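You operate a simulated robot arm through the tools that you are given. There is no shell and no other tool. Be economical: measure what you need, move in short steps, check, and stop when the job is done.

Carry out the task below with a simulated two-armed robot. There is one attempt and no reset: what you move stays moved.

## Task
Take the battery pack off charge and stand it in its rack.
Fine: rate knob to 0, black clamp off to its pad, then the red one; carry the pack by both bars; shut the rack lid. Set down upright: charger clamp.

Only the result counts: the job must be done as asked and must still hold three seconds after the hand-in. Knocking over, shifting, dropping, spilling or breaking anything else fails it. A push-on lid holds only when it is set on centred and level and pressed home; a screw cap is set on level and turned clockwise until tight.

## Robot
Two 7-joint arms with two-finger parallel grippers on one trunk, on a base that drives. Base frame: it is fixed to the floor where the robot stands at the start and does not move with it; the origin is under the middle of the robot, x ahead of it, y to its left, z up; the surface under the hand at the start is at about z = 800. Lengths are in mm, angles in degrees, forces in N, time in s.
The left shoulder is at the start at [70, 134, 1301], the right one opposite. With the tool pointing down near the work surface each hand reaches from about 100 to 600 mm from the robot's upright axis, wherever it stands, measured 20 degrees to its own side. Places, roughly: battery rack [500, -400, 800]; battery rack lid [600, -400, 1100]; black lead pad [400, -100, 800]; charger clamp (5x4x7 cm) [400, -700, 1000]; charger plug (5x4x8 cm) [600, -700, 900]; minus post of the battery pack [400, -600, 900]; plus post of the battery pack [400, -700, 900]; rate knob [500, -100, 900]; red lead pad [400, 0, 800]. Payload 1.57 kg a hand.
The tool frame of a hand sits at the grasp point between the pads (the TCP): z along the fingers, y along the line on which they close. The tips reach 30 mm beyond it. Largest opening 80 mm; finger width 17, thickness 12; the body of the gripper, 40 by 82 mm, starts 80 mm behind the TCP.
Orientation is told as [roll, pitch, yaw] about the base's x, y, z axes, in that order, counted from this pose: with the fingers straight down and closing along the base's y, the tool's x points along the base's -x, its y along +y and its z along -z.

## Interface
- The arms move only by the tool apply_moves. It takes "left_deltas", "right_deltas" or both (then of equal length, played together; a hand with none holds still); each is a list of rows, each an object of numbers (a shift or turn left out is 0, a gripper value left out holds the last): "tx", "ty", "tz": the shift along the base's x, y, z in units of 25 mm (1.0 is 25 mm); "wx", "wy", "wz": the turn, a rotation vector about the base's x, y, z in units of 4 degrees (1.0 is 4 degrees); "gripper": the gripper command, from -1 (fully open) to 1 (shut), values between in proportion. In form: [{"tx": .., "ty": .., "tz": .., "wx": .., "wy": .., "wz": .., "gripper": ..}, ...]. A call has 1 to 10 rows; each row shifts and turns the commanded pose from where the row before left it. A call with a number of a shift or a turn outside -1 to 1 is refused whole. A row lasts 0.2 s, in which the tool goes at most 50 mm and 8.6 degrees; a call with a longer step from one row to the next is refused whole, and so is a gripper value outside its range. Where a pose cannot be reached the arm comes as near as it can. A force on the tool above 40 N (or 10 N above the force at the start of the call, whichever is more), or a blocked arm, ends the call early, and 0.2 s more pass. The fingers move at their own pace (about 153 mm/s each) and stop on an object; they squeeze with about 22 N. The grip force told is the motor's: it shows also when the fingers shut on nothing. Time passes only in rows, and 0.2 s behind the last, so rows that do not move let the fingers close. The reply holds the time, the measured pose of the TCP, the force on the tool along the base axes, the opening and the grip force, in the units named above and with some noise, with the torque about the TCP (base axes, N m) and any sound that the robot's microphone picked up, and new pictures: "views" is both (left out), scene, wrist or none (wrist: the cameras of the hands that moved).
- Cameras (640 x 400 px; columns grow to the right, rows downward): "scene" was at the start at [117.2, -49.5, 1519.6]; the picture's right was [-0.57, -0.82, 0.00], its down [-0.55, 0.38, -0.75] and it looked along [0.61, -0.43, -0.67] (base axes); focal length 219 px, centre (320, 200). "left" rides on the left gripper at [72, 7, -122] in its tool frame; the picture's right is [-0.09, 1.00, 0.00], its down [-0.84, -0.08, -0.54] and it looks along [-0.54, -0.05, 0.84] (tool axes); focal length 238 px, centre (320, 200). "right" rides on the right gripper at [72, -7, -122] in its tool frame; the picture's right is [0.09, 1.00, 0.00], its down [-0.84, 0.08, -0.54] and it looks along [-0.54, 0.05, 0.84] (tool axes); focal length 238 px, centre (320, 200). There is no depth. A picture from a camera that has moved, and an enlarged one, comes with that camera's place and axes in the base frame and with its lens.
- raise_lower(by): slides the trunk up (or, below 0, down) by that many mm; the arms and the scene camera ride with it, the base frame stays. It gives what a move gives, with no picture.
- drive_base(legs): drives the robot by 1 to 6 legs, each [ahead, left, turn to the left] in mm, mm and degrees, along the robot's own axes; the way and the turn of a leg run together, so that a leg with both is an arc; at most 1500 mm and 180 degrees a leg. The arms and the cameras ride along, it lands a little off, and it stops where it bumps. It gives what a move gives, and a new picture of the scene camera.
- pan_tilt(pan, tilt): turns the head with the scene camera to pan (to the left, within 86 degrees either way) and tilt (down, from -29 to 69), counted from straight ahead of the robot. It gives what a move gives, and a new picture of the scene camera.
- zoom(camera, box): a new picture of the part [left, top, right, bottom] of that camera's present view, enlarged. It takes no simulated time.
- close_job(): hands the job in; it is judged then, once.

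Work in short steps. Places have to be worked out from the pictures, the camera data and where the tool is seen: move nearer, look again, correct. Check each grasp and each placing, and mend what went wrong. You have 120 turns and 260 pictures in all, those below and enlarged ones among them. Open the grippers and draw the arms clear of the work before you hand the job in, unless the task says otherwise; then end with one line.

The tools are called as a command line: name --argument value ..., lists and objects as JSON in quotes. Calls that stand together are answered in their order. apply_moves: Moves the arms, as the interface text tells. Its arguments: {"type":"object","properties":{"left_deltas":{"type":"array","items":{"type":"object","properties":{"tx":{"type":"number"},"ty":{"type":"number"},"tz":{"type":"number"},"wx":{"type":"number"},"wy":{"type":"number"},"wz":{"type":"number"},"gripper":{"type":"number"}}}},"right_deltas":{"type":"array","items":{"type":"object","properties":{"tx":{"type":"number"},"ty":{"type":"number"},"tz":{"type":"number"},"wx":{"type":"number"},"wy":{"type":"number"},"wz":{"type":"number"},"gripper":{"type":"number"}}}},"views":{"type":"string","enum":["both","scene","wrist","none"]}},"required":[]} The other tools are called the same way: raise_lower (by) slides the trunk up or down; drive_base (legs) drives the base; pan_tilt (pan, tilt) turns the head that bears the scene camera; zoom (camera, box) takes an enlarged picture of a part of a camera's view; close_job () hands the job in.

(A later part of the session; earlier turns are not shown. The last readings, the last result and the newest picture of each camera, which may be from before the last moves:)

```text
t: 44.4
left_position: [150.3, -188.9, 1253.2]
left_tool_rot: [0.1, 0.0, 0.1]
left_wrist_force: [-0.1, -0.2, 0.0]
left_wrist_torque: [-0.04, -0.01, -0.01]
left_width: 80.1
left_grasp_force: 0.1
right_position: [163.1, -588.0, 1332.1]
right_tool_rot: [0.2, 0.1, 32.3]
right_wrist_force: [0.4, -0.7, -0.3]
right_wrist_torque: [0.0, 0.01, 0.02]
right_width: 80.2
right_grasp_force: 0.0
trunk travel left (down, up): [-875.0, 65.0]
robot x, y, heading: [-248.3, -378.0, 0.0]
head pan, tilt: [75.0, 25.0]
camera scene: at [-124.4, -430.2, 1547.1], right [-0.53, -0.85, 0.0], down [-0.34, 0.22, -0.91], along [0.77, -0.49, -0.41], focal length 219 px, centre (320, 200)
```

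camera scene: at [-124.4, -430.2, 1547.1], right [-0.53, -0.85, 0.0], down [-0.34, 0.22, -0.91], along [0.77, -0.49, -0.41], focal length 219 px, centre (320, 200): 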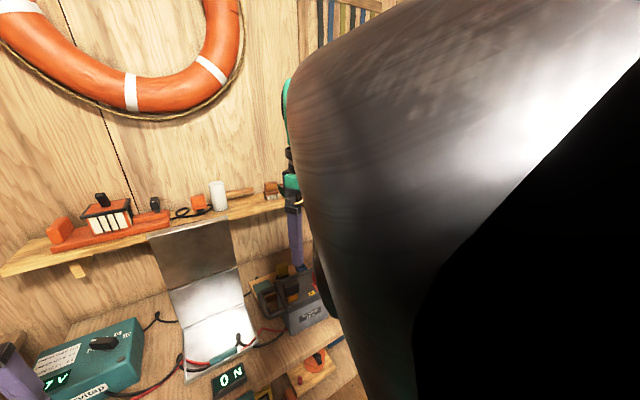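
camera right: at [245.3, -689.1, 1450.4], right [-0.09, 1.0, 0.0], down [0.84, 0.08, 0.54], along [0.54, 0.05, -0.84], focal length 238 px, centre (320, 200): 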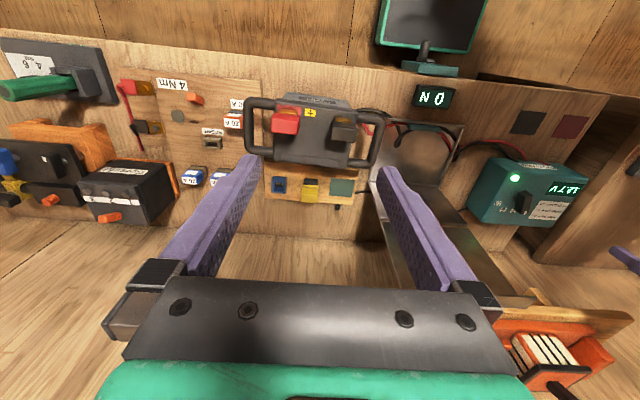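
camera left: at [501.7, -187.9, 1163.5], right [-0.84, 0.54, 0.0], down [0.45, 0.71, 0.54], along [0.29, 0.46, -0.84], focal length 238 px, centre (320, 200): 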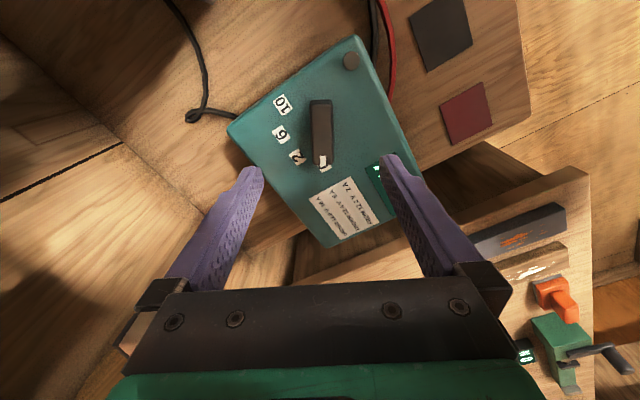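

The elbow sits up against the head. I extend the arm forward until straight, then roll the tool (wx+) to swing the elbow outward, retract, and unroll.

apply_moves --right_deltas '[{"tx": 1, "tz": -0.4, "ty": -0.3}, {"tx": 1, "tz": -0.4, "ty": -0.3}, {"tx": 1, "tz": -0.5, "ty": -0.3}, {"tx": 1, "tz": -0.5, "ty": -0.3}, {"tx": 1, "tz": -0.6, "ty": -0.3}, {"tx": 1, "tz": -0.6, "ty": -0.3}, {"tx": 1, "tz": -0.8, "ty": -0.3}, {"tx": 0.5, "tz": -0.8}]' --views "none"

apply_moves --right_deltas '[{"wx": 1}, {"wx": 1}, {"wx": 1}, {"wx": 1}, {"wx": 1}, {"wx": 1}, {"wx": 1}, {"wx": 1}, {"wx": 1}, {"wx": 1}]' --views "scene"

```text
t: 46.2
left_position: [150.6, -189.5, 1253.2]
left_tool_rot: [0.0, 0.0, 0.2]
left_wrist_force: [0.1, 0.2, 0.7]
left_wrist_torque: [0.03, -0.01, 0.01]
left_width: 80.2
left_grasp_force: 0.0
right_position: [351.4, -641.8, 1217.4]
right_tool_rot: [0.0, 0.1, 32.2]
right_wrist_force: [0.0, 0.0, 0.5]
right_wrist_torque: [0.01, 0.04, 0.01]
right_width: 80.4
right_grasp_force: 0.1
trunk travel left (down, up): [-875.0, 65.0]
robot x, y, heading: [-250.1, -375.3, 0.1]
head pan, tilt: [75.0, 25.0]
```

```text
t: 48.4
left_position: [149.3, -190.8, 1252.8]
left_tool_rot: [-0.1, -0.1, 0.2]
left_wrist_force: [0.3, 0.4, -1.3]
left_wrist_torque: [0.04, 0.0, -0.02]
left_width: 80.1
left_grasp_force: 0.0
right_position: [325.5, -638.9, 1222.8]
right_tool_rot: [35.3, -20.2, 25.7]
right_wrist_force: [-0.4, -0.4, -0.3]
right_wrist_torque: [0.0, 0.02, -0.02]
right_width: 79.7
right_grasp_force: 0.1
right hand out of reach, approached as far as the arm can: row 2, 5, 7, 10
trunk travel left (down, up): [-875.0, 65.0]
robot x, y, heading: [-248.7, -378.3, 0.1]
head pan, tilt: [75.0, 25.0]
camera scene: at [-179.4, -293.2, 1545.7], right [0.97, -0.26, 0.0], down [-0.11, -0.41, -0.91], along [0.23, 0.88, -0.42], focal length 219 px, centre (320, 200)
```

scene: 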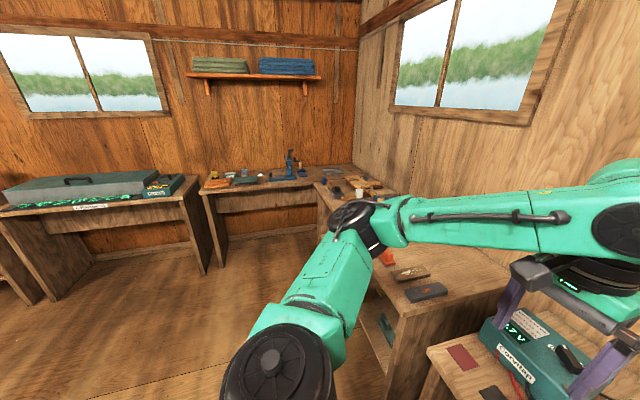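

Left arm has the nice elbow-out shape. Look at the right arm.

pan_tilt --pan -60 --tilt 25

```text
t: 50.5
left_position: [150.3, -189.2, 1252.0]
left_tool_rot: [0.0, 0.0, 0.2]
left_wrist_force: [0.1, 0.7, -0.5]
left_wrist_torque: [-0.03, -0.04, -0.02]
left_width: 80.1
left_grasp_force: 0.0
right_position: [326.6, -637.3, 1221.9]
right_tool_rot: [35.2, -20.2, 25.8]
right_wrist_force: [0.4, 0.5, 0.1]
right_wrist_torque: [-0.01, -0.01, -0.01]
right_width: 79.9
right_grasp_force: 0.0
trunk travel left (down, up): [-875.0, 65.0]
robot x, y, heading: [-252.1, -378.3, -0.1]
head pan, tilt: [-60.0, 25.0]
camera scene: at [-156.2, -460.6, 1545.5], right [-0.86, -0.5, 0.0], down [-0.21, 0.37, -0.91], along [0.46, -0.78, -0.42], focal length 219 px, centre (320, 200)
```

scene: 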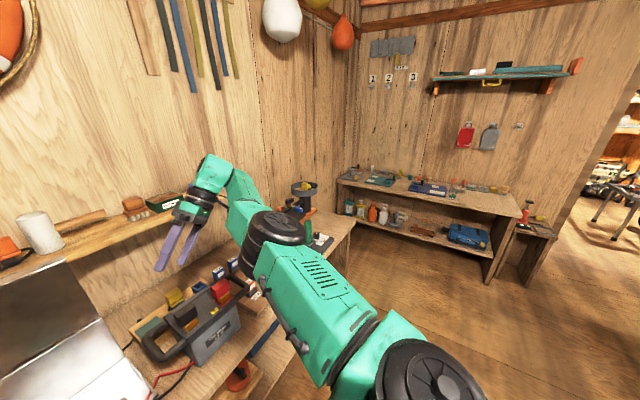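

The arm is nearly straight. Retract while keeping the roll, drawing inward.

apply_moves --right_deltas '[{"tx": -0.8, "ty": 0.2}, {"tx": -0.8, "ty": 0.4}, {"tx": -0.8, "ty": 0.6}, {"tx": -0.8, "ty": 0.8}, {"tx": -0.8, "ty": 0.8}, {"tx": -0.8, "ty": 0.8}]' --views "scene"

```text
t: 51.9
left_position: [149.7, -190.4, 1252.6]
left_tool_rot: [0.0, 0.0, 0.1]
left_wrist_force: [-0.2, -0.5, 0.3]
left_wrist_torque: [0.01, 0.02, -0.01]
left_width: 79.9
left_grasp_force: 0.0
right_position: [319.4, -633.9, 1223.7]
right_tool_rot: [35.3, -20.2, 25.7]
right_wrist_force: [-0.3, 0.2, 0.6]
right_wrist_torque: [0.04, 0.0, 0.0]
right_width: 79.7
right_grasp_force: 0.1
right hand out of reach, approached as far as the arm can: row 1, 2, 3, 4, 5, 6
trunk travel left (down, up): [-875.0, 65.0]
robot x, y, heading: [-255.5, -379.7, 0.0]
head pan, tilt: [-60.0, 25.0]
camera scene: at [-156.7, -461.5, 1545.5], right [-0.86, -0.5, 0.0], down [-0.21, 0.37, -0.91], along [0.46, -0.78, -0.42], focal length 219 px, centre (320, 200)
```

scene: 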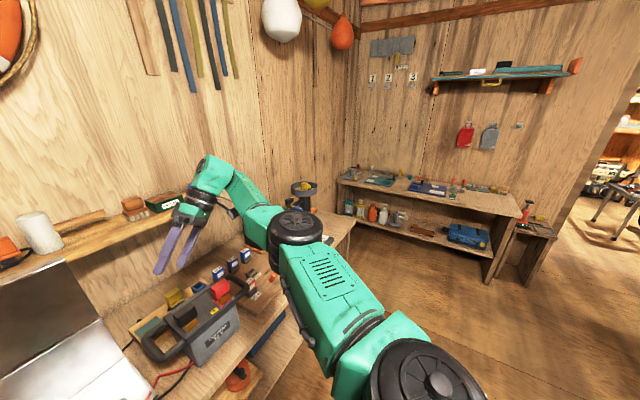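

The elbow now bends outward slightly. Test simple directions: outward/down retraction.

apply_moves --right_deltas '[{"tx": -0.6, "ty": -0.4}, {"tx": -0.6, "ty": -0.4}, {"tx": -0.6, "tz": -0.6}, {"tx": -0.6, "tz": -0.6}, {"tx": -0.6, "tz": 0.6}, {"tx": -0.6, "tz": 0.6}]' --views "scene"

```text
t: 53.3
left_position: [148.6, -188.9, 1253.0]
left_tool_rot: [0.1, 0.0, 0.2]
left_wrist_force: [0.2, 0.3, -0.4]
left_wrist_torque: [-0.01, 0.0, 0.04]
left_width: 80.2
left_grasp_force: 0.1
right_position: [303.3, -656.8, 1243.1]
right_tool_rot: [35.3, -20.0, 25.9]
right_wrist_force: [-0.9, 0.7, 0.0]
right_wrist_torque: [-0.03, 0.02, -0.01]
right_width: 79.7
right_grasp_force: 0.0
right hand out of reach, approached as far as the arm can: row 1, 2, 3, 4, 5, 6
trunk travel left (down, up): [-875.0, 65.0]
robot x, y, heading: [-254.6, -377.6, -0.1]
head pan, tilt: [-60.0, 25.0]
camera scene: at [-156.7, -460.5, 1545.6], right [-0.86, -0.5, 0.0], down [-0.21, 0.37, -0.91], along [0.46, -0.78, -0.42], focal length 219 px, centre (320, 200)
```

scene: 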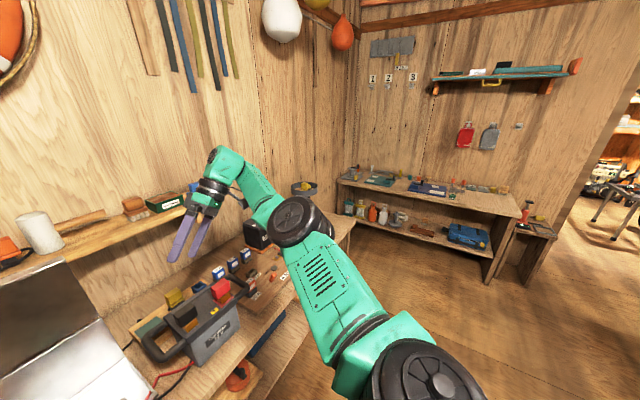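

Unroll the tool and see which configuration results.

apply_moves --right_deltas '[{"wx": -0.5, "wy": 0.5}, {"wx": -1, "wy": 0.5}, {"wx": -1, "wy": 0.5}, {"wx": -1, "wy": 0.5}, {"wx": -1, "wy": 0.5}, {"wx": -1, "wy": 0.5}, {"wx": -1, "wy": 0.5}, {"wx": -1, "wy": 0.5}, {"wx": -1, "wy": 0.5}]' --views "scene"

```text
t: 55.3
left_position: [149.4, -188.6, 1252.6]
left_tool_rot: [0.0, 0.0, 0.1]
left_wrist_force: [-0.5, -0.4, 0.6]
left_wrist_torque: [-0.02, -0.01, 0.01]
left_width: 79.9
left_grasp_force: 0.1
right_position: [284.3, -663.1, 1253.7]
right_tool_rot: [13.8, 6.9, 27.6]
right_wrist_force: [0.3, 1.2, -0.2]
right_wrist_torque: [-0.02, -0.01, 0.03]
right_width: 79.9
right_grasp_force: 0.1
right hand out of reach, approached as far as the arm can: row 2, 5, 6, 7, 9
trunk travel left (down, up): [-875.0, 65.0]
robot x, y, heading: [-253.9, -379.8, 0.2]
head pan, tilt: [-60.0, 25.0]
camera scene: at [-156.5, -460.5, 1545.6], right [-0.86, -0.5, 0.0], down [-0.21, 0.37, -0.91], along [0.45, -0.78, -0.42], focal length 219 px, centre (320, 200)
```

scene: 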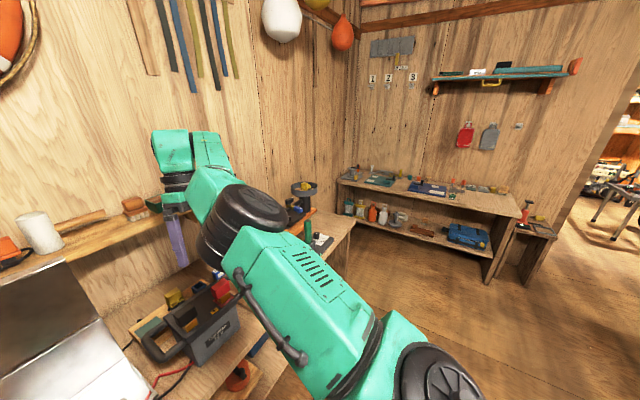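

Back in elbow-up. The elbow hits near the head when the hand is inward, so I straighten the tool, rise and retract while going outward, then lower.

apply_moves --right_deltas '[{"wx": -1, "wy": -0.6, "tz": 0.5}, {"wx": -1, "wy": -0.6, "tz": 0.8}, {"wx": -1, "wy": -0.6, "tz": 0.8}, {"tz": 0.8, "tx": -0.8, "wx": -0.5}, {"tz": 0.6, "tx": -0.8, "ty": -0.5}, {"tx": -0.8, "ty": -0.8}, {"tx": -0.8, "ty": -0.8}, {"tx": -0.8, "ty": -0.8}, {"tx": -0.8, "ty": -0.8}, {"tx": -0.5, "ty": -0.8}]' --views "scene"

```text
t: 57.5
left_position: [149.7, -189.5, 1252.1]
left_tool_rot: [0.0, 0.1, 0.2]
left_wrist_force: [0.1, -0.2, -0.5]
left_wrist_torque: [-0.01, 0.02, 0.02]
left_width: 80.1
left_grasp_force: 0.0
right_position: [150.7, -778.6, 1341.4]
right_tool_rot: [-1.9, 6.7, 25.9]
right_wrist_force: [0.2, -0.2, 0.9]
right_wrist_torque: [0.0, 0.03, -0.02]
right_width: 80.0
right_grasp_force: 0.1
trunk travel left (down, up): [-875.0, 65.0]
robot x, y, heading: [-248.3, -378.2, 0.2]
head pan, tilt: [-60.0, 25.0]
camera scene: at [-156.4, -462.0, 1545.5], right [-0.86, -0.5, 0.0], down [-0.21, 0.37, -0.91], along [0.46, -0.78, -0.42], focal length 219 px, centre (320, 200)
```

scene: 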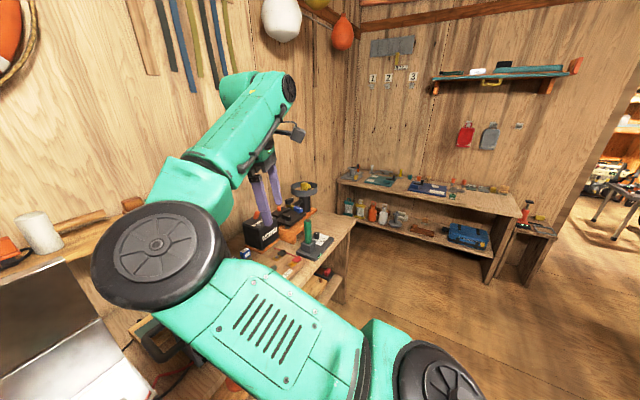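

I try rolling the tool strongly (+80°) here, unextended, so wrist limits force the elbow over.

apply_moves --right_deltas '[{"wx": 1, "ty": 0.5}, {"wx": 1, "ty": 0.5}, {"wx": 1, "ty": 0.5}, {"wx": 1, "ty": 0.5}, {"wx": 1, "ty": 0.5}, {"wx": 1, "ty": 0.5}, {"wx": 1, "ty": 0.5}, {"wx": 1, "ty": 0.5}, {"wx": 1, "ty": 0.5}, {"wx": 1, "ty": 0.5}]' --views "none"

apply_moves --right_deltas '[{"wx": 1, "ty": 0.5}, {"wx": 1, "ty": 0.5}, {"wx": 1, "ty": 0.5}, {"wx": 1, "ty": 0.5}, {"wx": 1, "ty": 0.5}, {"wx": 1, "ty": 0.5}, {"wx": 1, "ty": 0.5}, {"wx": 1, "ty": 0.5}, {"wx": 1, "ty": 0.5}, {"wx": 1, "ty": 0.5}]' --views "scene"

```text
t: 59.7
left_position: [149.2, -188.9, 1251.2]
left_tool_rot: [0.0, 0.0, 0.2]
left_wrist_force: [0.3, 0.2, 0.2]
left_wrist_torque: [-0.04, -0.01, 0.01]
left_width: 80.1
left_grasp_force: 0.0
right_position: [151.5, -652.1, 1340.4]
right_tool_rot: [34.1, -10.9, 24.5]
right_wrist_force: [0.0, 1.0, -0.4]
right_wrist_torque: [-0.01, 0.02, -0.02]
right_width: 79.9
right_grasp_force: 0.1
trunk travel left (down, up): [-875.0, 65.0]
robot x, y, heading: [-253.1, -379.3, 0.1]
head pan, tilt: [-60.0, 25.0]
```

```text
t: 61.9
left_position: [150.2, -188.4, 1252.4]
left_tool_rot: [0.1, 0.0, 0.2]
left_wrist_force: [0.4, 0.5, -0.3]
left_wrist_torque: [0.0, -0.03, 0.04]
left_width: 80.2
left_grasp_force: 0.1
right_position: [151.1, -527.8, 1341.1]
right_tool_rot: [74.0, -24.0, 12.0]
right_wrist_force: [-0.7, 0.5, -0.4]
right_wrist_torque: [0.04, 0.01, 0.0]
right_width: 80.1
right_grasp_force: 0.0
trunk travel left (down, up): [-875.0, 65.0]
robot x, y, heading: [-250.5, -380.9, 0.2]
head pan, tilt: [-60.0, 25.0]
camera scene: at [-156.1, -460.4, 1545.5], right [-0.86, -0.5, 0.0], down [-0.21, 0.37, -0.91], along [0.45, -0.78, -0.42], focal length 219 px, centre (320, 200)
```

scene: 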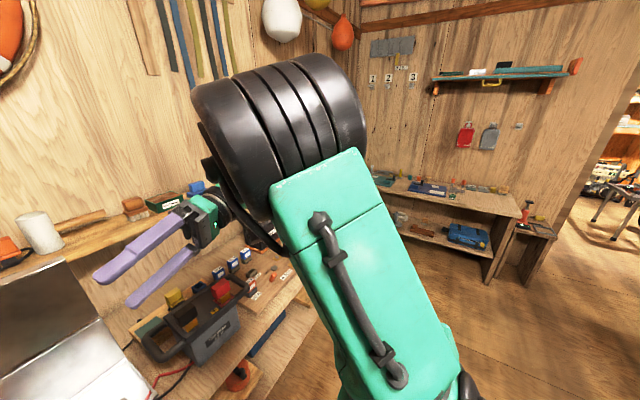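

Works: the elbow swung up and out. Continue inward and lower, keeping the roll.

apply_moves --right_deltas '[{"wx": 1, "ty": 0.5}, {"wx": 1, "ty": 0.5}, {"wx": 0.5, "ty": 0.5}, {"tz": -0.8}, {"tz": -0.8}, {"tz": -0.8}, {"tz": -0.8}, {"tz": -0.8}, {"tz": -0.8}, {"tz": -0.8}]' --views "scene"

```text
t: 64.1
left_position: [151.4, -189.5, 1252.0]
left_tool_rot: [0.0, 0.1, 0.2]
left_wrist_force: [-1.0, 0.3, -0.3]
left_wrist_torque: [0.02, 0.03, -0.01]
left_width: 80.3
left_grasp_force: 0.1
right_position: [121.8, -523.4, 1190.3]
right_tool_rot: [84.7, -25.6, 7.3]
right_wrist_force: [1.0, -1.1, -0.3]
right_wrist_torque: [-0.01, -0.03, 0.0]
right_width: 80.3
right_grasp_force: 0.1
right hand out of reach, approached as far as the arm can: row 1, 2, 3
trunk travel left (down, up): [-875.0, 65.0]
robot x, y, heading: [-249.7, -377.9, 0.2]
head pan, tilt: [-60.0, 25.0]
camera scene: at [-155.5, -460.8, 1545.5], right [-0.86, -0.5, 0.0], down [-0.21, 0.37, -0.91], along [0.45, -0.78, -0.42], focal length 219 px, centre (320, 200)
```

scene: 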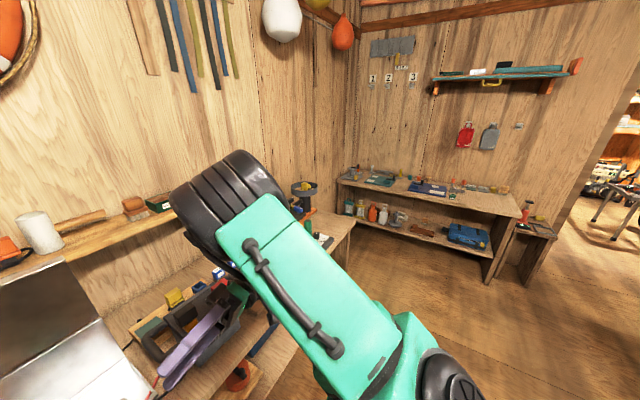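

Now unroll to tool-down gradually.

apply_moves --right_deltas '[{"wx": -0.96, "wy": 0.175, "wz": -0.28, "tx": 0.3}, {"wx": -0.96, "wy": 0.175, "wz": -0.28, "tx": 0.3}, {"wx": -0.96, "wy": 0.175, "wz": -0.28, "tx": 0.3}, {"wx": -0.96, "wy": 0.175, "wz": -0.28, "tx": 0.3}, {"wx": -0.96, "wy": 0.175, "wz": -0.28, "tx": 0.3}, {"wx": -0.96, "wy": 0.175, "wz": -0.28}, {"wx": -0.96, "wy": 0.175, "wz": -0.28}, {"wx": -0.96, "wy": 0.175, "wz": -0.28}, {"wx": -0.96, "wy": 0.175, "wz": -0.28}, {"wx": -0.96, "wy": 0.175, "wz": -0.28}]' --views "none"

apply_moves --right_deltas '[{"wx": -0.96, "wy": 0.175, "wz": -0.28}, {"wx": -0.96, "wy": 0.175, "wz": -0.28}, {"wx": -0.96, "wy": 0.175, "wz": -0.28}, {"wx": -0.96, "wy": 0.175, "wz": -0.28}, {"wx": -0.96, "wy": 0.175, "wz": -0.28}, {"wx": -0.96, "wy": 0.175, "wz": -0.28}, {"wx": -0.96, "wy": 0.175, "wz": -0.28}, {"wx": -0.96, "wy": 0.175, "wz": -0.28}, {"wx": -0.96, "wy": 0.175, "wz": -0.28}, {"wx": -0.96, "wy": 0.175, "wz": -0.28}]' --views "scene"

```text
t: 66.3
left_position: [149.3, -187.9, 1252.5]
left_tool_rot: [-0.1, 0.0, 0.2]
left_wrist_force: [0.4, -0.4, -0.3]
left_wrist_torque: [-0.01, 0.0, -0.01]
left_width: 79.9
left_grasp_force: 0.2
right_position: [159.2, -528.4, 1189.6]
right_tool_rot: [47.1, -12.4, 7.3]
right_wrist_force: [-0.5, 0.3, 0.3]
right_wrist_torque: [-0.01, 0.03, -0.03]
right_width: 80.0
right_grasp_force: 0.0
trunk travel left (down, up): [-875.0, 65.0]
robot x, y, heading: [-250.9, -381.9, 0.2]
head pan, tilt: [-60.0, 25.0]
```

```text
t: 68.5
left_position: [150.1, -187.8, 1251.8]
left_tool_rot: [0.0, 0.0, 0.2]
left_wrist_force: [-0.1, 0.8, -0.1]
left_wrist_torque: [-0.02, -0.01, -0.01]
left_width: 80.1
left_grasp_force: 0.1
right_position: [180.0, -595.1, 1203.4]
right_tool_rot: [8.5, -1.5, 2.3]
right_wrist_force: [-0.3, 1.2, 0.7]
right_wrist_torque: [0.0, 0.0, 0.02]
right_width: 79.9
right_grasp_force: 0.0
right hand out of reach, approached as far as the arm can: row 3, 4, 5, 6, 7, 8, 9, 10
trunk travel left (down, up): [-875.0, 65.0]
robot x, y, heading: [-250.4, -378.9, -0.1]
head pan, tilt: [-60.0, 25.0]
camera scene: at [-156.1, -460.6, 1545.5], right [-0.86, -0.5, 0.0], down [-0.21, 0.37, -0.91], along [0.45, -0.78, -0.42], focal length 219 px, centre (320, 200)
```

scene: 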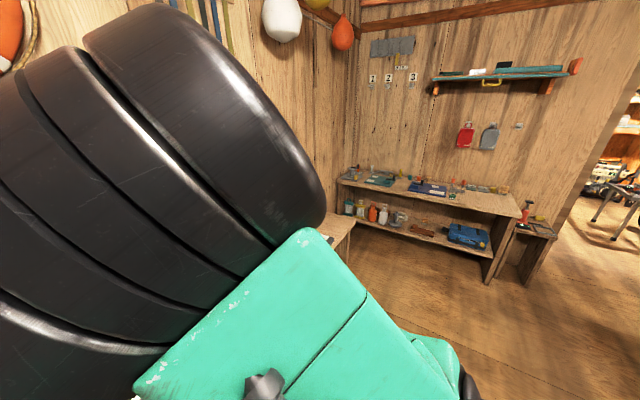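

Nearly there; the limit is with the hand high. I re-roll somewhat, lower the hand further, then unroll at working height.

apply_moves --right_deltas '[{"wx": 1, "ty": 0.4, "tx": -0.4}, {"wx": 1, "ty": 0.4, "tx": -0.4}, {"wx": 1, "ty": 0.4, "tx": -0.4}, {"wx": 1, "ty": 0.4}, {"wx": 1, "ty": 0.4}, {"wx": 1}, {"wx": 1}, {"wx": 1}, {"wx": 1}, {"wx": 1}]' --views "none"

apply_moves --right_deltas '[{"tz": -1}, {"tz": -1}, {"tz": -1}, {"tz": -1}, {"tz": -1}, {"tz": -1}, {"tz": -1}, {"tz": -1}, {"tz": -1}]' --views "scene"

```text
t: 70.7
left_position: [149.5, -188.4, 1252.7]
left_tool_rot: [0.0, 0.0, 0.1]
left_wrist_force: [-0.1, -0.2, 0.0]
left_wrist_torque: [0.02, 0.0, 0.03]
left_width: 79.9
left_grasp_force: 0.1
right_position: [150.7, -549.9, 1203.4]
right_tool_rot: [48.0, -2.6, 0.9]
right_wrist_force: [-0.5, 0.3, 0.6]
right_wrist_torque: [-0.02, -0.01, 0.03]
right_width: 80.2
right_grasp_force: 0.1
right hand out of reach, approached as far as the arm can: row 3
trunk travel left (down, up): [-875.0, 65.0]
robot x, y, heading: [-247.0, -382.3, -0.1]
head pan, tilt: [-60.0, 25.0]
```

```text
t: 72.7
left_position: [150.1, -189.6, 1253.5]
left_tool_rot: [0.0, 0.0, 0.2]
left_wrist_force: [0.3, 0.7, 0.0]
left_wrist_torque: [0.01, -0.01, 0.03]
left_width: 79.8
left_grasp_force: 0.0
right_position: [148.6, -548.0, 978.7]
right_tool_rot: [48.1, -2.5, 0.9]
right_wrist_force: [-0.1, -0.4, -0.4]
right_wrist_torque: [0.0, -0.02, 0.0]
right_width: 80.0
right_grasp_force: 0.1
trunk travel left (down, up): [-875.0, 65.0]
robot x, y, heading: [-252.8, -376.9, 0.1]
head pan, tilt: [-60.0, 25.0]
camera scene: at [-155.7, -460.9, 1545.5], right [-0.86, -0.5, 0.0], down [-0.21, 0.37, -0.91], along [0.45, -0.78, -0.42], focal length 219 px, centre (320, 200)
```

scene: 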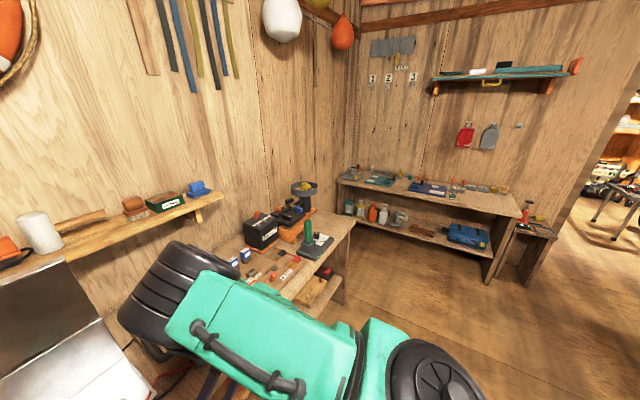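

Good, free at z≈980. Unroll here.

apply_moves --right_deltas '[{"wx": -1}, {"wx": -1}, {"wx": -1}, {"wx": -1}, {"wx": -1}, {"wx": -1}, {"wx": -1}, {"wx": -1}, {"wx": -1}, {"wx": -1}]' --views "none"

apply_moves --right_deltas '[{"wx": -1, "wy": 0.3}, {"wx": -0.9, "wy": 0.3}, {}, {"ty": 0.8}, {"ty": 0.8}, {"ty": 0.8}]' --views "scene"

```text
t: 74.9
left_position: [148.8, -188.9, 1253.3]
left_tool_rot: [0.0, 0.0, 0.2]
left_wrist_force: [-0.9, -1.0, 0.8]
left_wrist_torque: [-0.02, 0.0, 0.01]
left_width: 80.0
left_grasp_force: 0.1
right_position: [181.1, -621.5, 975.6]
right_tool_rot: [8.0, -1.3, 2.4]
right_wrist_force: [-0.1, 0.3, 0.2]
right_wrist_torque: [0.0, 0.05, -0.01]
right_width: 80.0
right_grasp_force: 0.1
right hand out of reach, approached as far as the arm can: row 4, 5, 6, 7, 8, 9, 10
trunk travel left (down, up): [-875.0, 65.0]
robot x, y, heading: [-249.7, -380.7, -0.1]
head pan, tilt: [-60.0, 25.0]
```

```text
t: 76.3
left_position: [149.2, -187.8, 1252.1]
left_tool_rot: [-0.1, -0.1, 0.1]
left_wrist_force: [-0.1, -0.6, 0.8]
left_wrist_torque: [0.0, 0.04, 0.0]
left_width: 79.9
left_grasp_force: 0.0
right_position: [218.1, -612.4, 974.2]
right_tool_rot: [0.5, 1.3, 2.3]
right_wrist_force: [0.4, 0.0, -0.1]
right_wrist_torque: [0.04, 0.0, 0.0]
right_width: 80.0
right_grasp_force: 0.0
right hand out of reach, approached as far as the arm can: row 1, 2, 4, 5, 6
trunk travel left (down, up): [-875.0, 65.0]
robot x, y, heading: [-249.2, -378.0, 0.3]
head pan, tilt: [-60.0, 25.0]
camera scene: at [-156.0, -460.5, 1545.5], right [-0.86, -0.5, 0.0], down [-0.21, 0.37, -0.91], along [0.45, -0.78, -0.42], focal length 219 px, centre (320, 200)
```

scene: 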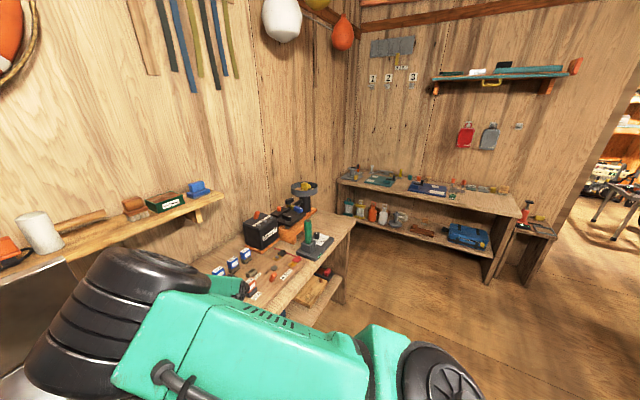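

Right hand is now usable at ≈234 mm to the side with tool down. Raise it above clamp height before driving; then drive so the left hand can reach the black clamp.

apply_moves --right_deltas '[{"tz": 1}, {"tz": 1}, {"tz": 1}, {"tz": 1}, {"tz": 1}, {"tz": 1}, {"tz": 1}]' --views "none"

drive_base --legs '[[0, -180, 0]]'

pan_tilt --pan 0 --tilt 45

```text
t: 77.9
left_position: [148.6, -190.2, 1253.2]
left_tool_rot: [0.1, 0.0, 0.2]
left_wrist_force: [0.2, 0.1, -0.2]
left_wrist_torque: [0.04, -0.02, 0.02]
left_width: 79.8
left_grasp_force: 0.0
right_position: [215.8, -619.4, 1145.0]
right_tool_rot: [1.9, 1.8, 0.8]
right_wrist_force: [-1.3, 0.5, -0.5]
right_wrist_torque: [0.04, -0.02, 0.0]
right_width: 80.3
right_grasp_force: 0.1
trunk travel left (down, up): [-875.0, 65.0]
robot x, y, heading: [-253.3, -378.8, 0.1]
head pan, tilt: [-60.0, 25.0]
```

```text
t: 79.5
left_position: [150.0, -363.2, 1251.3]
left_tool_rot: [-0.2, 0.0, 0.4]
left_wrist_force: [0.4, 0.4, -0.8]
left_wrist_torque: [-0.02, -0.01, 0.0]
left_width: 79.9
left_grasp_force: 0.1
right_position: [217.6, -791.7, 1148.7]
right_tool_rot: [1.9, 1.3, 1.2]
right_wrist_force: [-1.1, 0.2, 0.3]
right_wrist_torque: [-0.04, -0.03, -0.01]
right_width: 79.8
right_grasp_force: 0.0
trunk travel left (down, up): [-875.0, 65.0]
robot x, y, heading: [-253.0, -558.6, 0.1]
head pan, tilt: [-60.0, 25.0]
camera scene: at [-155.6, -634.9, 1545.8], right [-0.86, -0.5, 0.0], down [-0.21, 0.36, -0.91], along [0.46, -0.78, -0.42], focal length 219 px, centre (320, 200)
```

scene: 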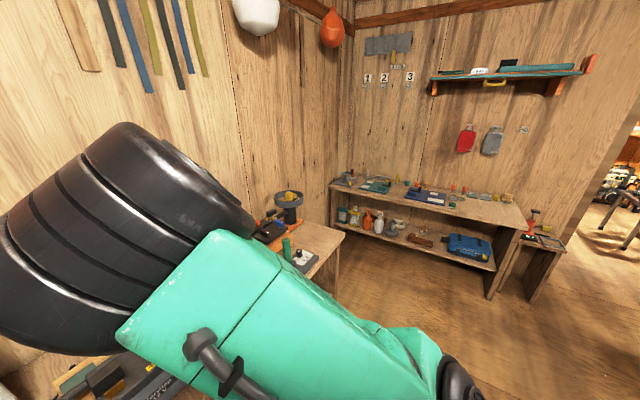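

```text
t: 80.8
left_position: [148.8, -368.3, 1252.5]
left_tool_rot: [-0.1, -0.1, 0.5]
left_wrist_force: [0.1, -1.0, -0.3]
left_wrist_torque: [-0.01, 0.0, 0.01]
left_width: 79.9
left_grasp_force: 0.1
right_position: [217.8, -795.9, 1147.6]
right_tool_rot: [2.4, 1.2, 1.1]
right_wrist_force: [-0.4, -0.3, 0.1]
right_wrist_torque: [0.03, -0.02, 0.04]
right_width: 80.2
right_grasp_force: 0.1
trunk travel left (down, up): [-875.0, 65.0]
robot x, y, heading: [-250.6, -559.1, 0.0]
head pan, tilt: [0.0, 45.0]
camera scene: at [-120.7, -559.4, 1515.0], right [0.0, -1.0, 0.0], down [-0.71, 0.0, -0.71], along [0.71, 0.0, -0.71], focal length 219 px, centre (320, 200)
```

scene: 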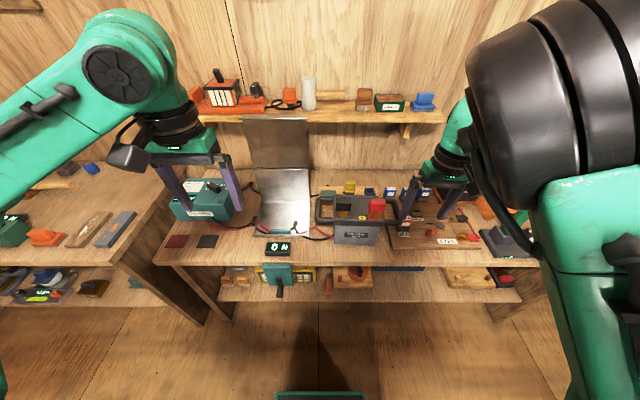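

Excellent overview. Zoom on pack, rack and pads.

zoom --camera "scene" --box '[140, 100, 300, 260]'

zoom --camera "scene" --box '[240, 160, 400, 260]'

```text
2.50 times, centred on (220, 180) of scene
camera zoom: at [-120.7, -559.4, 1515.0], right [0.0, -1.0, 0.0], down [-0.71, 0.0, -0.71], along [0.71, 0.0, -0.71], focal length 547 px, centre (570, 250)
```

zoom: 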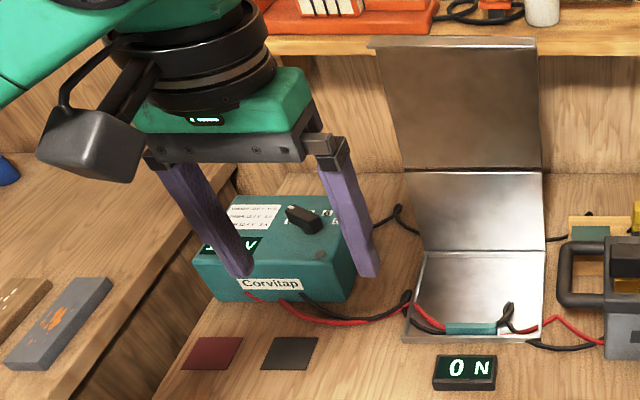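

```text
4.00 times, centred on (320, 210) of scene
camera zoom: at [-120.7, -559.4, 1515.0], right [0.0, -1.0, 0.0], down [-0.71, 0.0, -0.71], along [0.71, 0.0, -0.71], focal length 875 px, centre (320, 160)
```

zoom: 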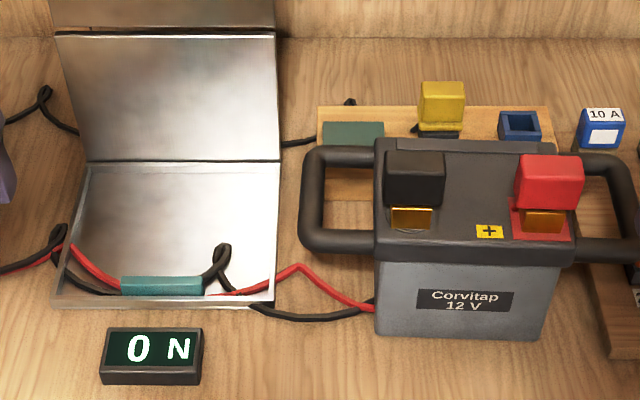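

Geometry now: pack body x 352–500, y −615…−778, top ≈ 922; bars at y ≈ −552 and −840, x ≈ 428; rack floor x 385–580, y −304…−512, hinge at x≈580 z≈996. I drive forward so that the left hand can reach the black clamp.

drive_base --legs '[[220, 0, 0]]'

apply_moves --left_deltas '[{"ty": -0.9, "tz": -0.2}, {"ty": -0.9, "tz": -0.2}, {"ty": -0.9, "tz": -0.2}, {"ty": -0.9, "tz": -0.2}, {"ty": -0.9, "tz": -0.2}, {"ty": -0.9, "tz": -0.2}, {"ty": -0.9, "tz": -0.2}]' --views "both"

```text
t: 82.4
left_position: [364.9, -367.9, 1254.9]
left_tool_rot: [0.0, -0.1, 0.2]
left_wrist_force: [-1.3, -0.5, 0.1]
left_wrist_torque: [0.0, -0.02, -0.03]
left_width: 80.0
left_grasp_force: 0.0
right_position: [431.6, -797.0, 1149.4]
right_tool_rot: [2.4, 1.0, 1.0]
right_wrist_force: [0.0, 0.0, -0.3]
right_wrist_torque: [0.0, 0.0, -0.01]
right_width: 79.8
right_grasp_force: 0.0
trunk travel left (down, up): [-875.0, 65.0]
robot x, y, heading: [-31.5, -562.6, -0.3]
head pan, tilt: [0.0, 45.0]
camera scene: at [92.5, -559.7, 1515.4], right [0.0, -1.0, 0.0], down [-0.7, 0.0, -0.71], along [0.71, 0.0, -0.7], focal length 219 px, centre (320, 200)
```

scene: 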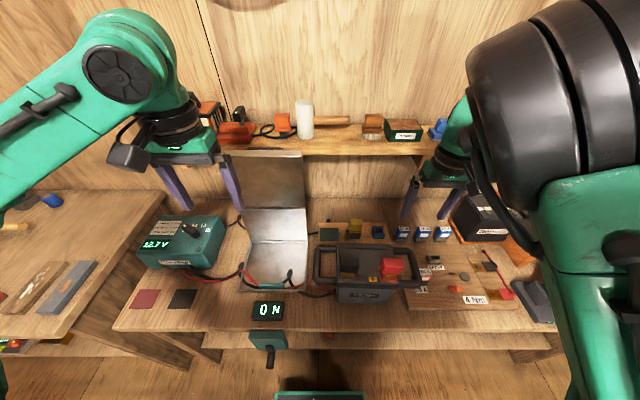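

```text
t: 84.0
left_position: [367.9, -527.1, 1217.7]
left_tool_rot: [-0.1, 0.0, 0.2]
left_wrist_force: [0.5, -0.6, 0.4]
left_wrist_torque: [0.01, -0.02, 0.0]
left_width: 80.0
left_grasp_force: 0.1
right_position: [435.4, -798.0, 1147.3]
right_tool_rot: [2.5, 1.2, 0.8]
right_wrist_force: [0.8, 0.0, 0.0]
right_wrist_torque: [0.01, -0.02, -0.01]
right_width: 80.2
right_grasp_force: 0.1
trunk travel left (down, up): [-875.0, 65.0]
robot x, y, heading: [-31.6, -556.3, -0.1]
head pan, tilt: [0.0, 45.0]
camera scene: at [97.9, -561.3, 1514.9], right [0.0, -1.0, 0.0], down [-0.71, 0.0, -0.71], along [0.71, 0.0, -0.71], focal length 219 px, centre (320, 200)
camera left: at [296.1, -519.4, 1340.5], right [0.09, 1.0, 0.0], down [0.84, -0.08, 0.54], along [0.54, -0.05, -0.84], focal length 238 px, centre (320, 200)
```

scene: 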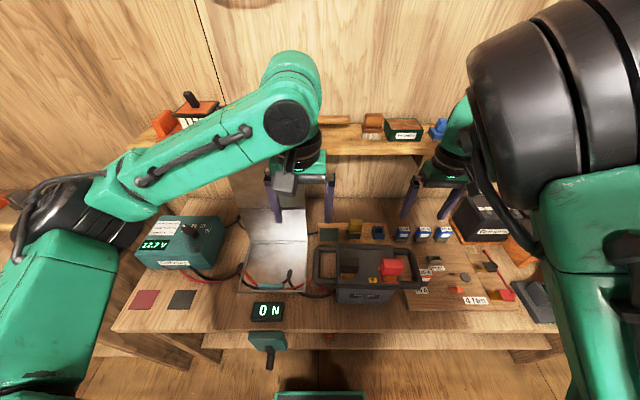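
left: 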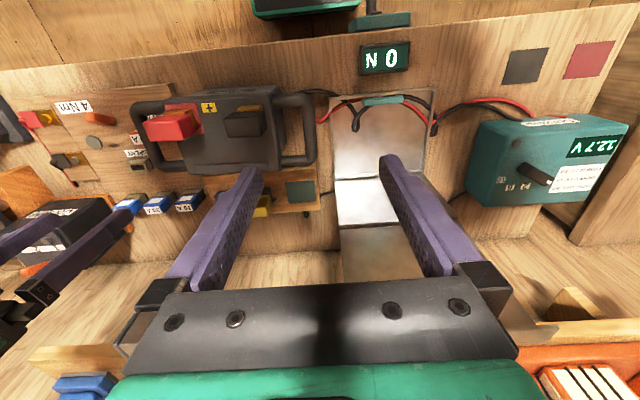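

Continue to above the black clamp.

apply_moves --left_deltas '[{"ty": -0.85, "tz": -0.6}, {"ty": -0.85, "tz": -0.6}, {"ty": -0.85, "tz": -0.6}, {"ty": -0.85, "tz": -0.6}, {"ty": -0.85, "tz": -0.6}]' --views "wrist"

zoom --camera "left" --box '[200, 20, 440, 220]'

```text
t: 85.2
left_position: [368.0, -633.5, 1142.1]
left_tool_rot: [0.0, 0.0, 0.1]
left_wrist_force: [0.4, 0.9, 0.1]
left_wrist_torque: [0.0, 0.0, -0.01]
left_width: 80.0
left_grasp_force: 0.1
right_position: [435.1, -798.7, 1147.1]
right_tool_rot: [2.6, 1.1, 0.8]
right_wrist_force: [0.1, 0.1, 0.1]
right_wrist_torque: [-0.01, -0.04, 0.01]
right_width: 80.3
right_grasp_force: 0.1
trunk travel left (down, up): [-875.0, 65.0]
robot x, y, heading: [-31.6, -558.3, 0.0]
head pan, tilt: [0.0, 45.0]
camera left: at [296.2, -625.3, 1265.1], right [0.09, 1.0, 0.0], down [0.84, -0.07, 0.54], along [0.54, -0.05, -0.84], focal length 238 px, centre (320, 200)
```

left: 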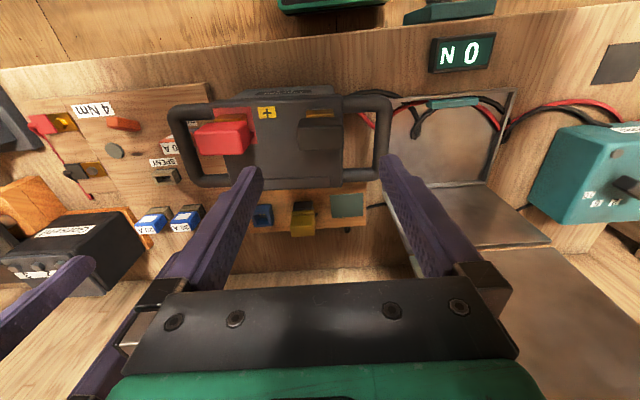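

```text
2.00 times, centred on (320, 120) of left
camera zoom: at [296.2, -625.3, 1265.1], right [0.09, 1.0, 0.0], down [0.84, -0.07, 0.54], along [0.54, -0.05, -0.84], focal length 477 px, centre (320, 360)
```

zoom: 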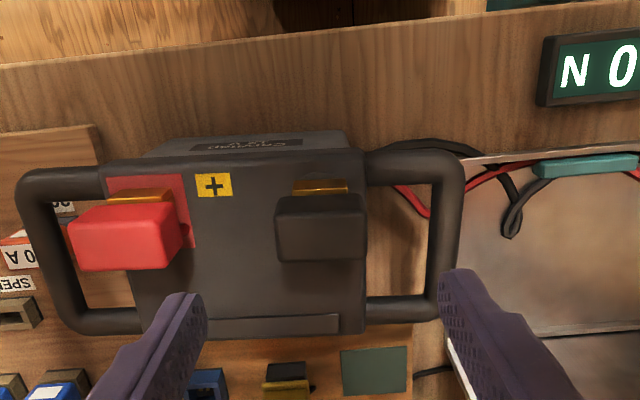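

Black clamp top ≈ [379,−635,1006]. Descend to z 980 with fingers straddling it, then close.

apply_moves --left_deltas '[{"tx": 0.44, "tz": -0.8}, {"tz": -0.8}, {"tz": -0.8}, {"tz": -0.8}, {"tz": -0.8}]' --views "wrist"

```text
t: 86.4
left_position: [379.4, -631.0, 1043.3]
left_tool_rot: [0.1, 0.1, 0.1]
left_wrist_force: [1.3, -0.5, 0.0]
left_wrist_torque: [0.01, -0.01, 0.02]
left_width: 80.2
left_grasp_force: 0.0
right_position: [435.9, -798.1, 1147.6]
right_tool_rot: [2.5, 1.2, 0.7]
right_wrist_force: [-0.5, 0.5, 0.2]
right_wrist_torque: [0.04, 0.06, -0.03]
right_width: 79.9
right_grasp_force: 0.1
trunk travel left (down, up): [-875.0, 65.0]
robot x, y, heading: [-31.3, -558.3, 0.2]
head pan, tilt: [0.0, 45.0]
camera left: at [307.0, -623.6, 1165.2], right [0.09, 1.0, 0.0], down [0.84, -0.07, 0.54], along [0.54, -0.05, -0.84], focal length 238 px, centre (320, 200)
```

left: 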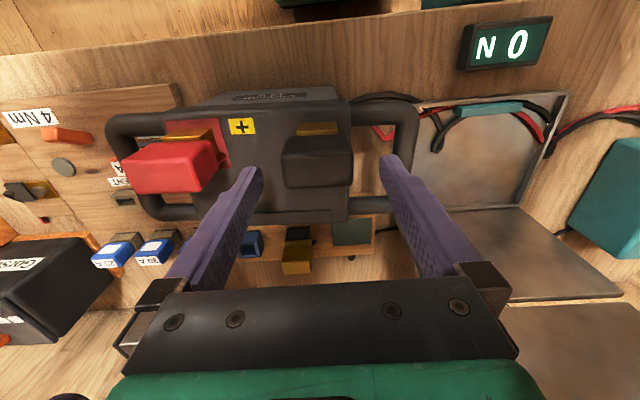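

Centred. Descend the rest and close.

apply_moves --left_deltas '[{"tz": -0.8}, {"tz": -0.8}, {"tz": -0.9}, {"gripper": 1}, {}, {}]' --views "wrist"

```text
t: 87.8
left_position: [380.1, -632.0, 980.6]
left_tool_rot: [0.0, -0.1, 0.2]
left_wrist_force: [1.5, -1.6, 4.6]
left_wrist_torque: [0.01, 0.0, 0.01]
left_width: 49.9
left_grasp_force: 21.9
right_position: [435.6, -795.9, 1148.6]
right_tool_rot: [2.5, 1.2, 0.8]
right_wrist_force: [-0.3, -0.7, -0.1]
right_wrist_torque: [-0.03, -0.04, 0.01]
right_width: 79.8
right_grasp_force: 0.0
trunk travel left (down, up): [-875.0, 65.0]
robot x, y, heading: [-33.7, -558.2, 0.2]
head pan, tilt: [0.0, 45.0]
camera left: at [307.2, -624.0, 1103.6], right [0.09, 1.0, 0.0], down [0.84, -0.07, 0.54], along [0.54, -0.05, -0.84], focal length 238 px, centre (320, 200)
```

left: 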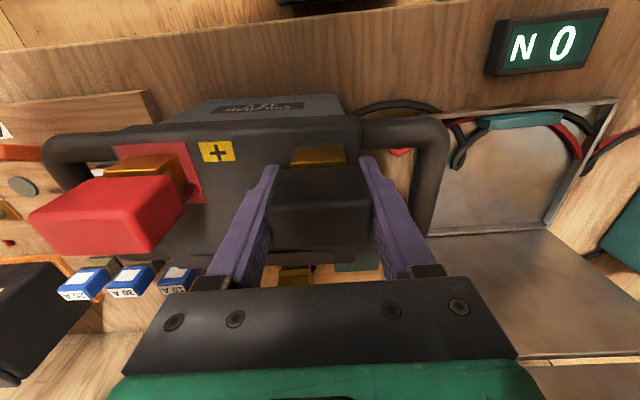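

Gripped at 50 mm. Lift straight up slowly.

apply_moves --left_deltas '[{"tz": 0.4}, {"tz": 0.4}, {"tz": 0.6}, {"tz": 0.8}, {"tz": 0.8}, {"tz": 0.8}, {"tz": 0.8}]' --views "both"

```text
t: 89.4
left_position: [379.6, -631.4, 1095.9]
left_tool_rot: [0.0, 0.2, 0.1]
left_wrist_force: [-0.1, -0.1, -1.2]
left_wrist_torque: [-0.01, -0.02, 0.0]
left_width: 49.5
left_grasp_force: 21.8
right_position: [435.5, -795.9, 1147.3]
right_tool_rot: [2.5, 1.2, 0.9]
right_wrist_force: [0.0, 0.3, 0.7]
right_wrist_torque: [0.0, -0.01, 0.02]
right_width: 80.0
right_grasp_force: 0.0
trunk travel left (down, up): [-875.0, 65.0]
robot x, y, heading: [-34.5, -561.4, -0.1]
head pan, tilt: [0.0, 45.0]
camera scene: at [97.5, -559.5, 1514.9], right [0.0, -1.0, 0.0], down [-0.71, 0.0, -0.71], along [0.71, 0.0, -0.71], focal length 219 px, centre (320, 200)
camera left: at [306.8, -623.2, 1217.9], right [0.09, 1.0, 0.0], down [0.84, -0.08, 0.54], along [0.54, -0.05, -0.84], focal length 238 px, centre (320, 200)
```

scene: 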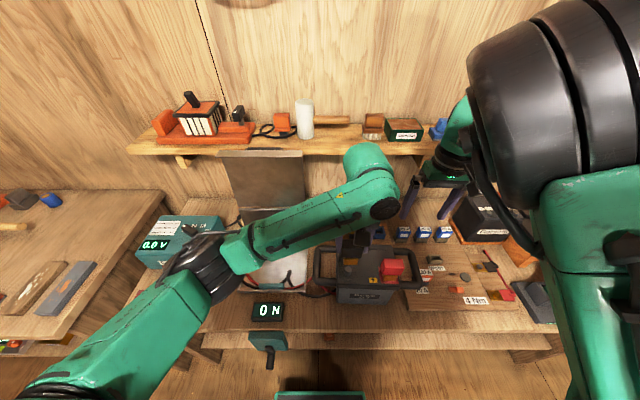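
left: 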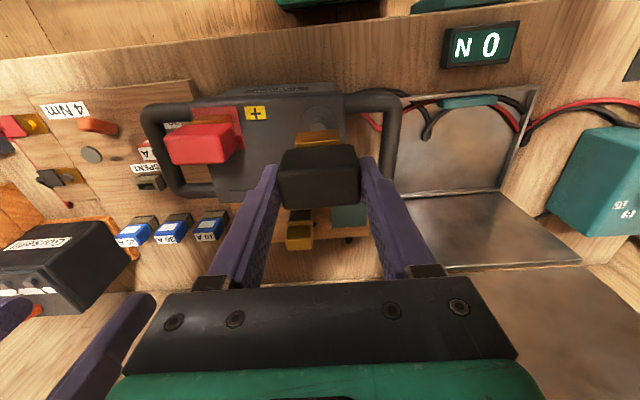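

Black clamp is off. Drive left 320 mm with it, toward its pad.

drive_base --legs '[[0, 320, 0]]'

apply_moves --left_deltas '[{"ty": 0.9, "tx": -0.08}, {"ty": 0.9, "tx": -0.08}, {"ty": 0.9, "tx": -0.08}, {"ty": 0.9, "tx": -0.08}, {"ty": 0.9, "tx": -0.08}, {"ty": 0.9, "tx": -0.08}, {"ty": 0.9, "tx": -0.08}, {"ty": 0.9, "tx": -0.08}]' --views "wrist"

```text
t: 91.6
left_position: [379.2, -312.5, 1094.8]
left_tool_rot: [0.1, 0.0, 0.3]
left_wrist_force: [1.0, -1.1, -1.5]
left_wrist_torque: [0.0, 0.01, 0.0]
left_width: 49.4
left_grasp_force: 22.0
right_position: [434.0, -477.6, 1146.2]
right_tool_rot: [2.6, 1.2, 0.9]
right_wrist_force: [0.3, 0.6, -0.1]
right_wrist_torque: [0.0, 0.01, 0.01]
right_width: 80.1
right_grasp_force: 0.2
trunk travel left (down, up): [-875.0, 65.0]
robot x, y, heading: [-34.7, -235.5, 0.2]
head pan, tilt: [0.0, 45.0]
camera scene: at [97.0, -242.3, 1514.9], right [0.0, -1.0, 0.0], down [-0.71, 0.0, -0.71], along [0.71, 0.0, -0.71], focal length 219 px, centre (320, 200)
```

scene: 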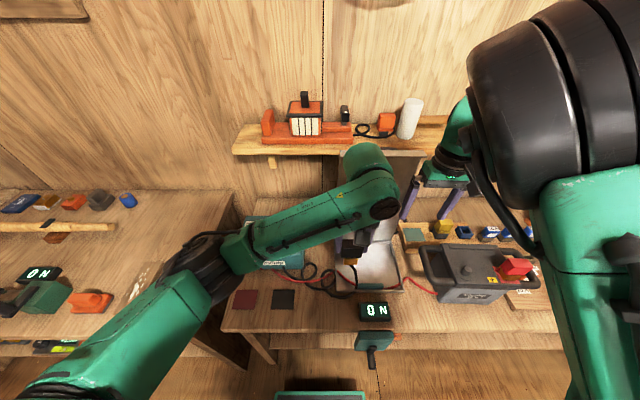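

```text
t: 93.4
left_position: [362.4, -128.7, 1095.0]
left_tool_rot: [0.0, -0.1, 0.0]
left_wrist_force: [0.8, -0.5, -0.8]
left_wrist_torque: [-0.01, 0.0, 0.02]
left_width: 49.2
left_grasp_force: 21.9
right_position: [433.5, -476.6, 1148.0]
right_tool_rot: [2.3, 1.2, 0.9]
right_wrist_force: [0.7, -0.3, 0.1]
right_wrist_torque: [0.01, 0.02, 0.0]
right_width: 79.9
right_grasp_force: 0.1
trunk travel left (down, up): [-875.0, 65.0]
robot x, y, heading: [-30.4, -236.7, 0.1]
head pan, tilt: [0.0, 45.0]
camera left: at [289.0, -121.8, 1217.9], right [0.09, 1.0, 0.0], down [0.84, -0.08, 0.54], along [0.54, -0.05, -0.84], focal length 238 px, centre (320, 200)
```

left: 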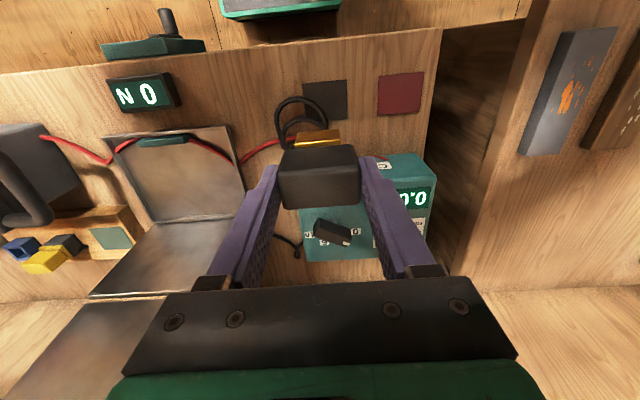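

Pad centres: black ≈ [363,−120], red ≈ [363,2]. Lower the clamp toward the pad.

apply_moves --left_deltas '[{"ty": 0.34, "tz": -0.95, "tx": 0.1}, {"tz": -0.95}, {"tz": -0.95}, {"tz": -0.95}, {"tz": -0.95}, {"tz": -0.95}, {"tz": -0.95}, {"tz": -0.95}, {"tz": -0.9}]' --views "wrist"

```text
t: 95.4
left_position: [365.7, -121.2, 882.0]
left_tool_rot: [-0.1, 0.1, 0.1]
left_wrist_force: [0.4, -0.4, -1.7]
left_wrist_torque: [-0.01, 0.0, -0.02]
left_width: 49.5
left_grasp_force: 21.6
right_position: [434.8, -477.4, 1148.2]
right_tool_rot: [2.5, 1.2, 0.9]
right_wrist_force: [-0.1, 0.2, -0.3]
right_wrist_torque: [0.01, 0.01, -0.01]
right_width: 80.0
right_grasp_force: 0.2
trunk travel left (down, up): [-875.0, 65.0]
robot x, y, heading: [-34.6, -241.1, -0.1]
head pan, tilt: [0.0, 45.0]
camera left: at [293.1, -114.3, 1004.7], right [0.09, 1.0, 0.0], down [0.84, -0.08, 0.54], along [0.54, -0.05, -0.84], focal length 238 px, centre (320, 200)
```

left: 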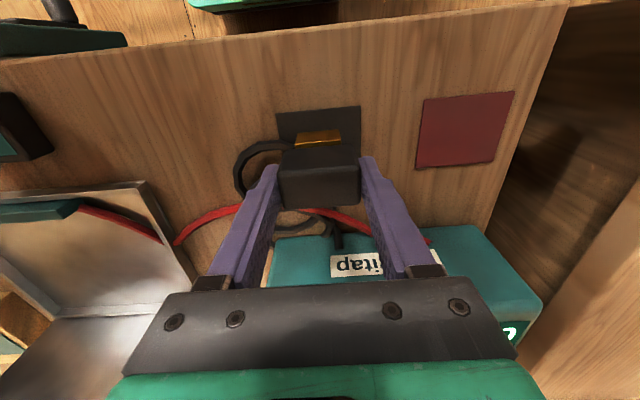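

Aligned over pad. Continue down in small steps until contact.

apply_moves --left_deltas '[{"tz": -0.5}, {"tz": -0.4}, {"tz": -0.2}, {"tz": -0.2}]' --views "none"

```text
t: 96.1
left_position: [364.8, -121.9, 865.6]
left_tool_rot: [-0.2, -1.2, 0.2]
left_wrist_force: [-15.9, 4.5, 30.5]
left_wrist_torque: [-0.01, 0.7, -0.16]
left_width: 49.3
left_grasp_force: 22.1
right_position: [427.3, -476.5, 1151.4]
right_tool_rot: [2.7, 0.8, 0.8]
right_wrist_force: [-0.5, 0.0, -0.6]
right_wrist_torque: [0.05, -0.03, 0.02]
right_width: 79.9
right_grasp_force: 0.0
trunk travel left (down, up): [-875.0, 65.0]
robot x, y, heading: [-33.4, -238.9, -0.0]
head pan, tilt: [0.0, 45.0]
stopped in row 3 (left hand): the force on the tool passed its limit at 80 N (the readings are from after the stop); the commanded pose is now the measured one
```

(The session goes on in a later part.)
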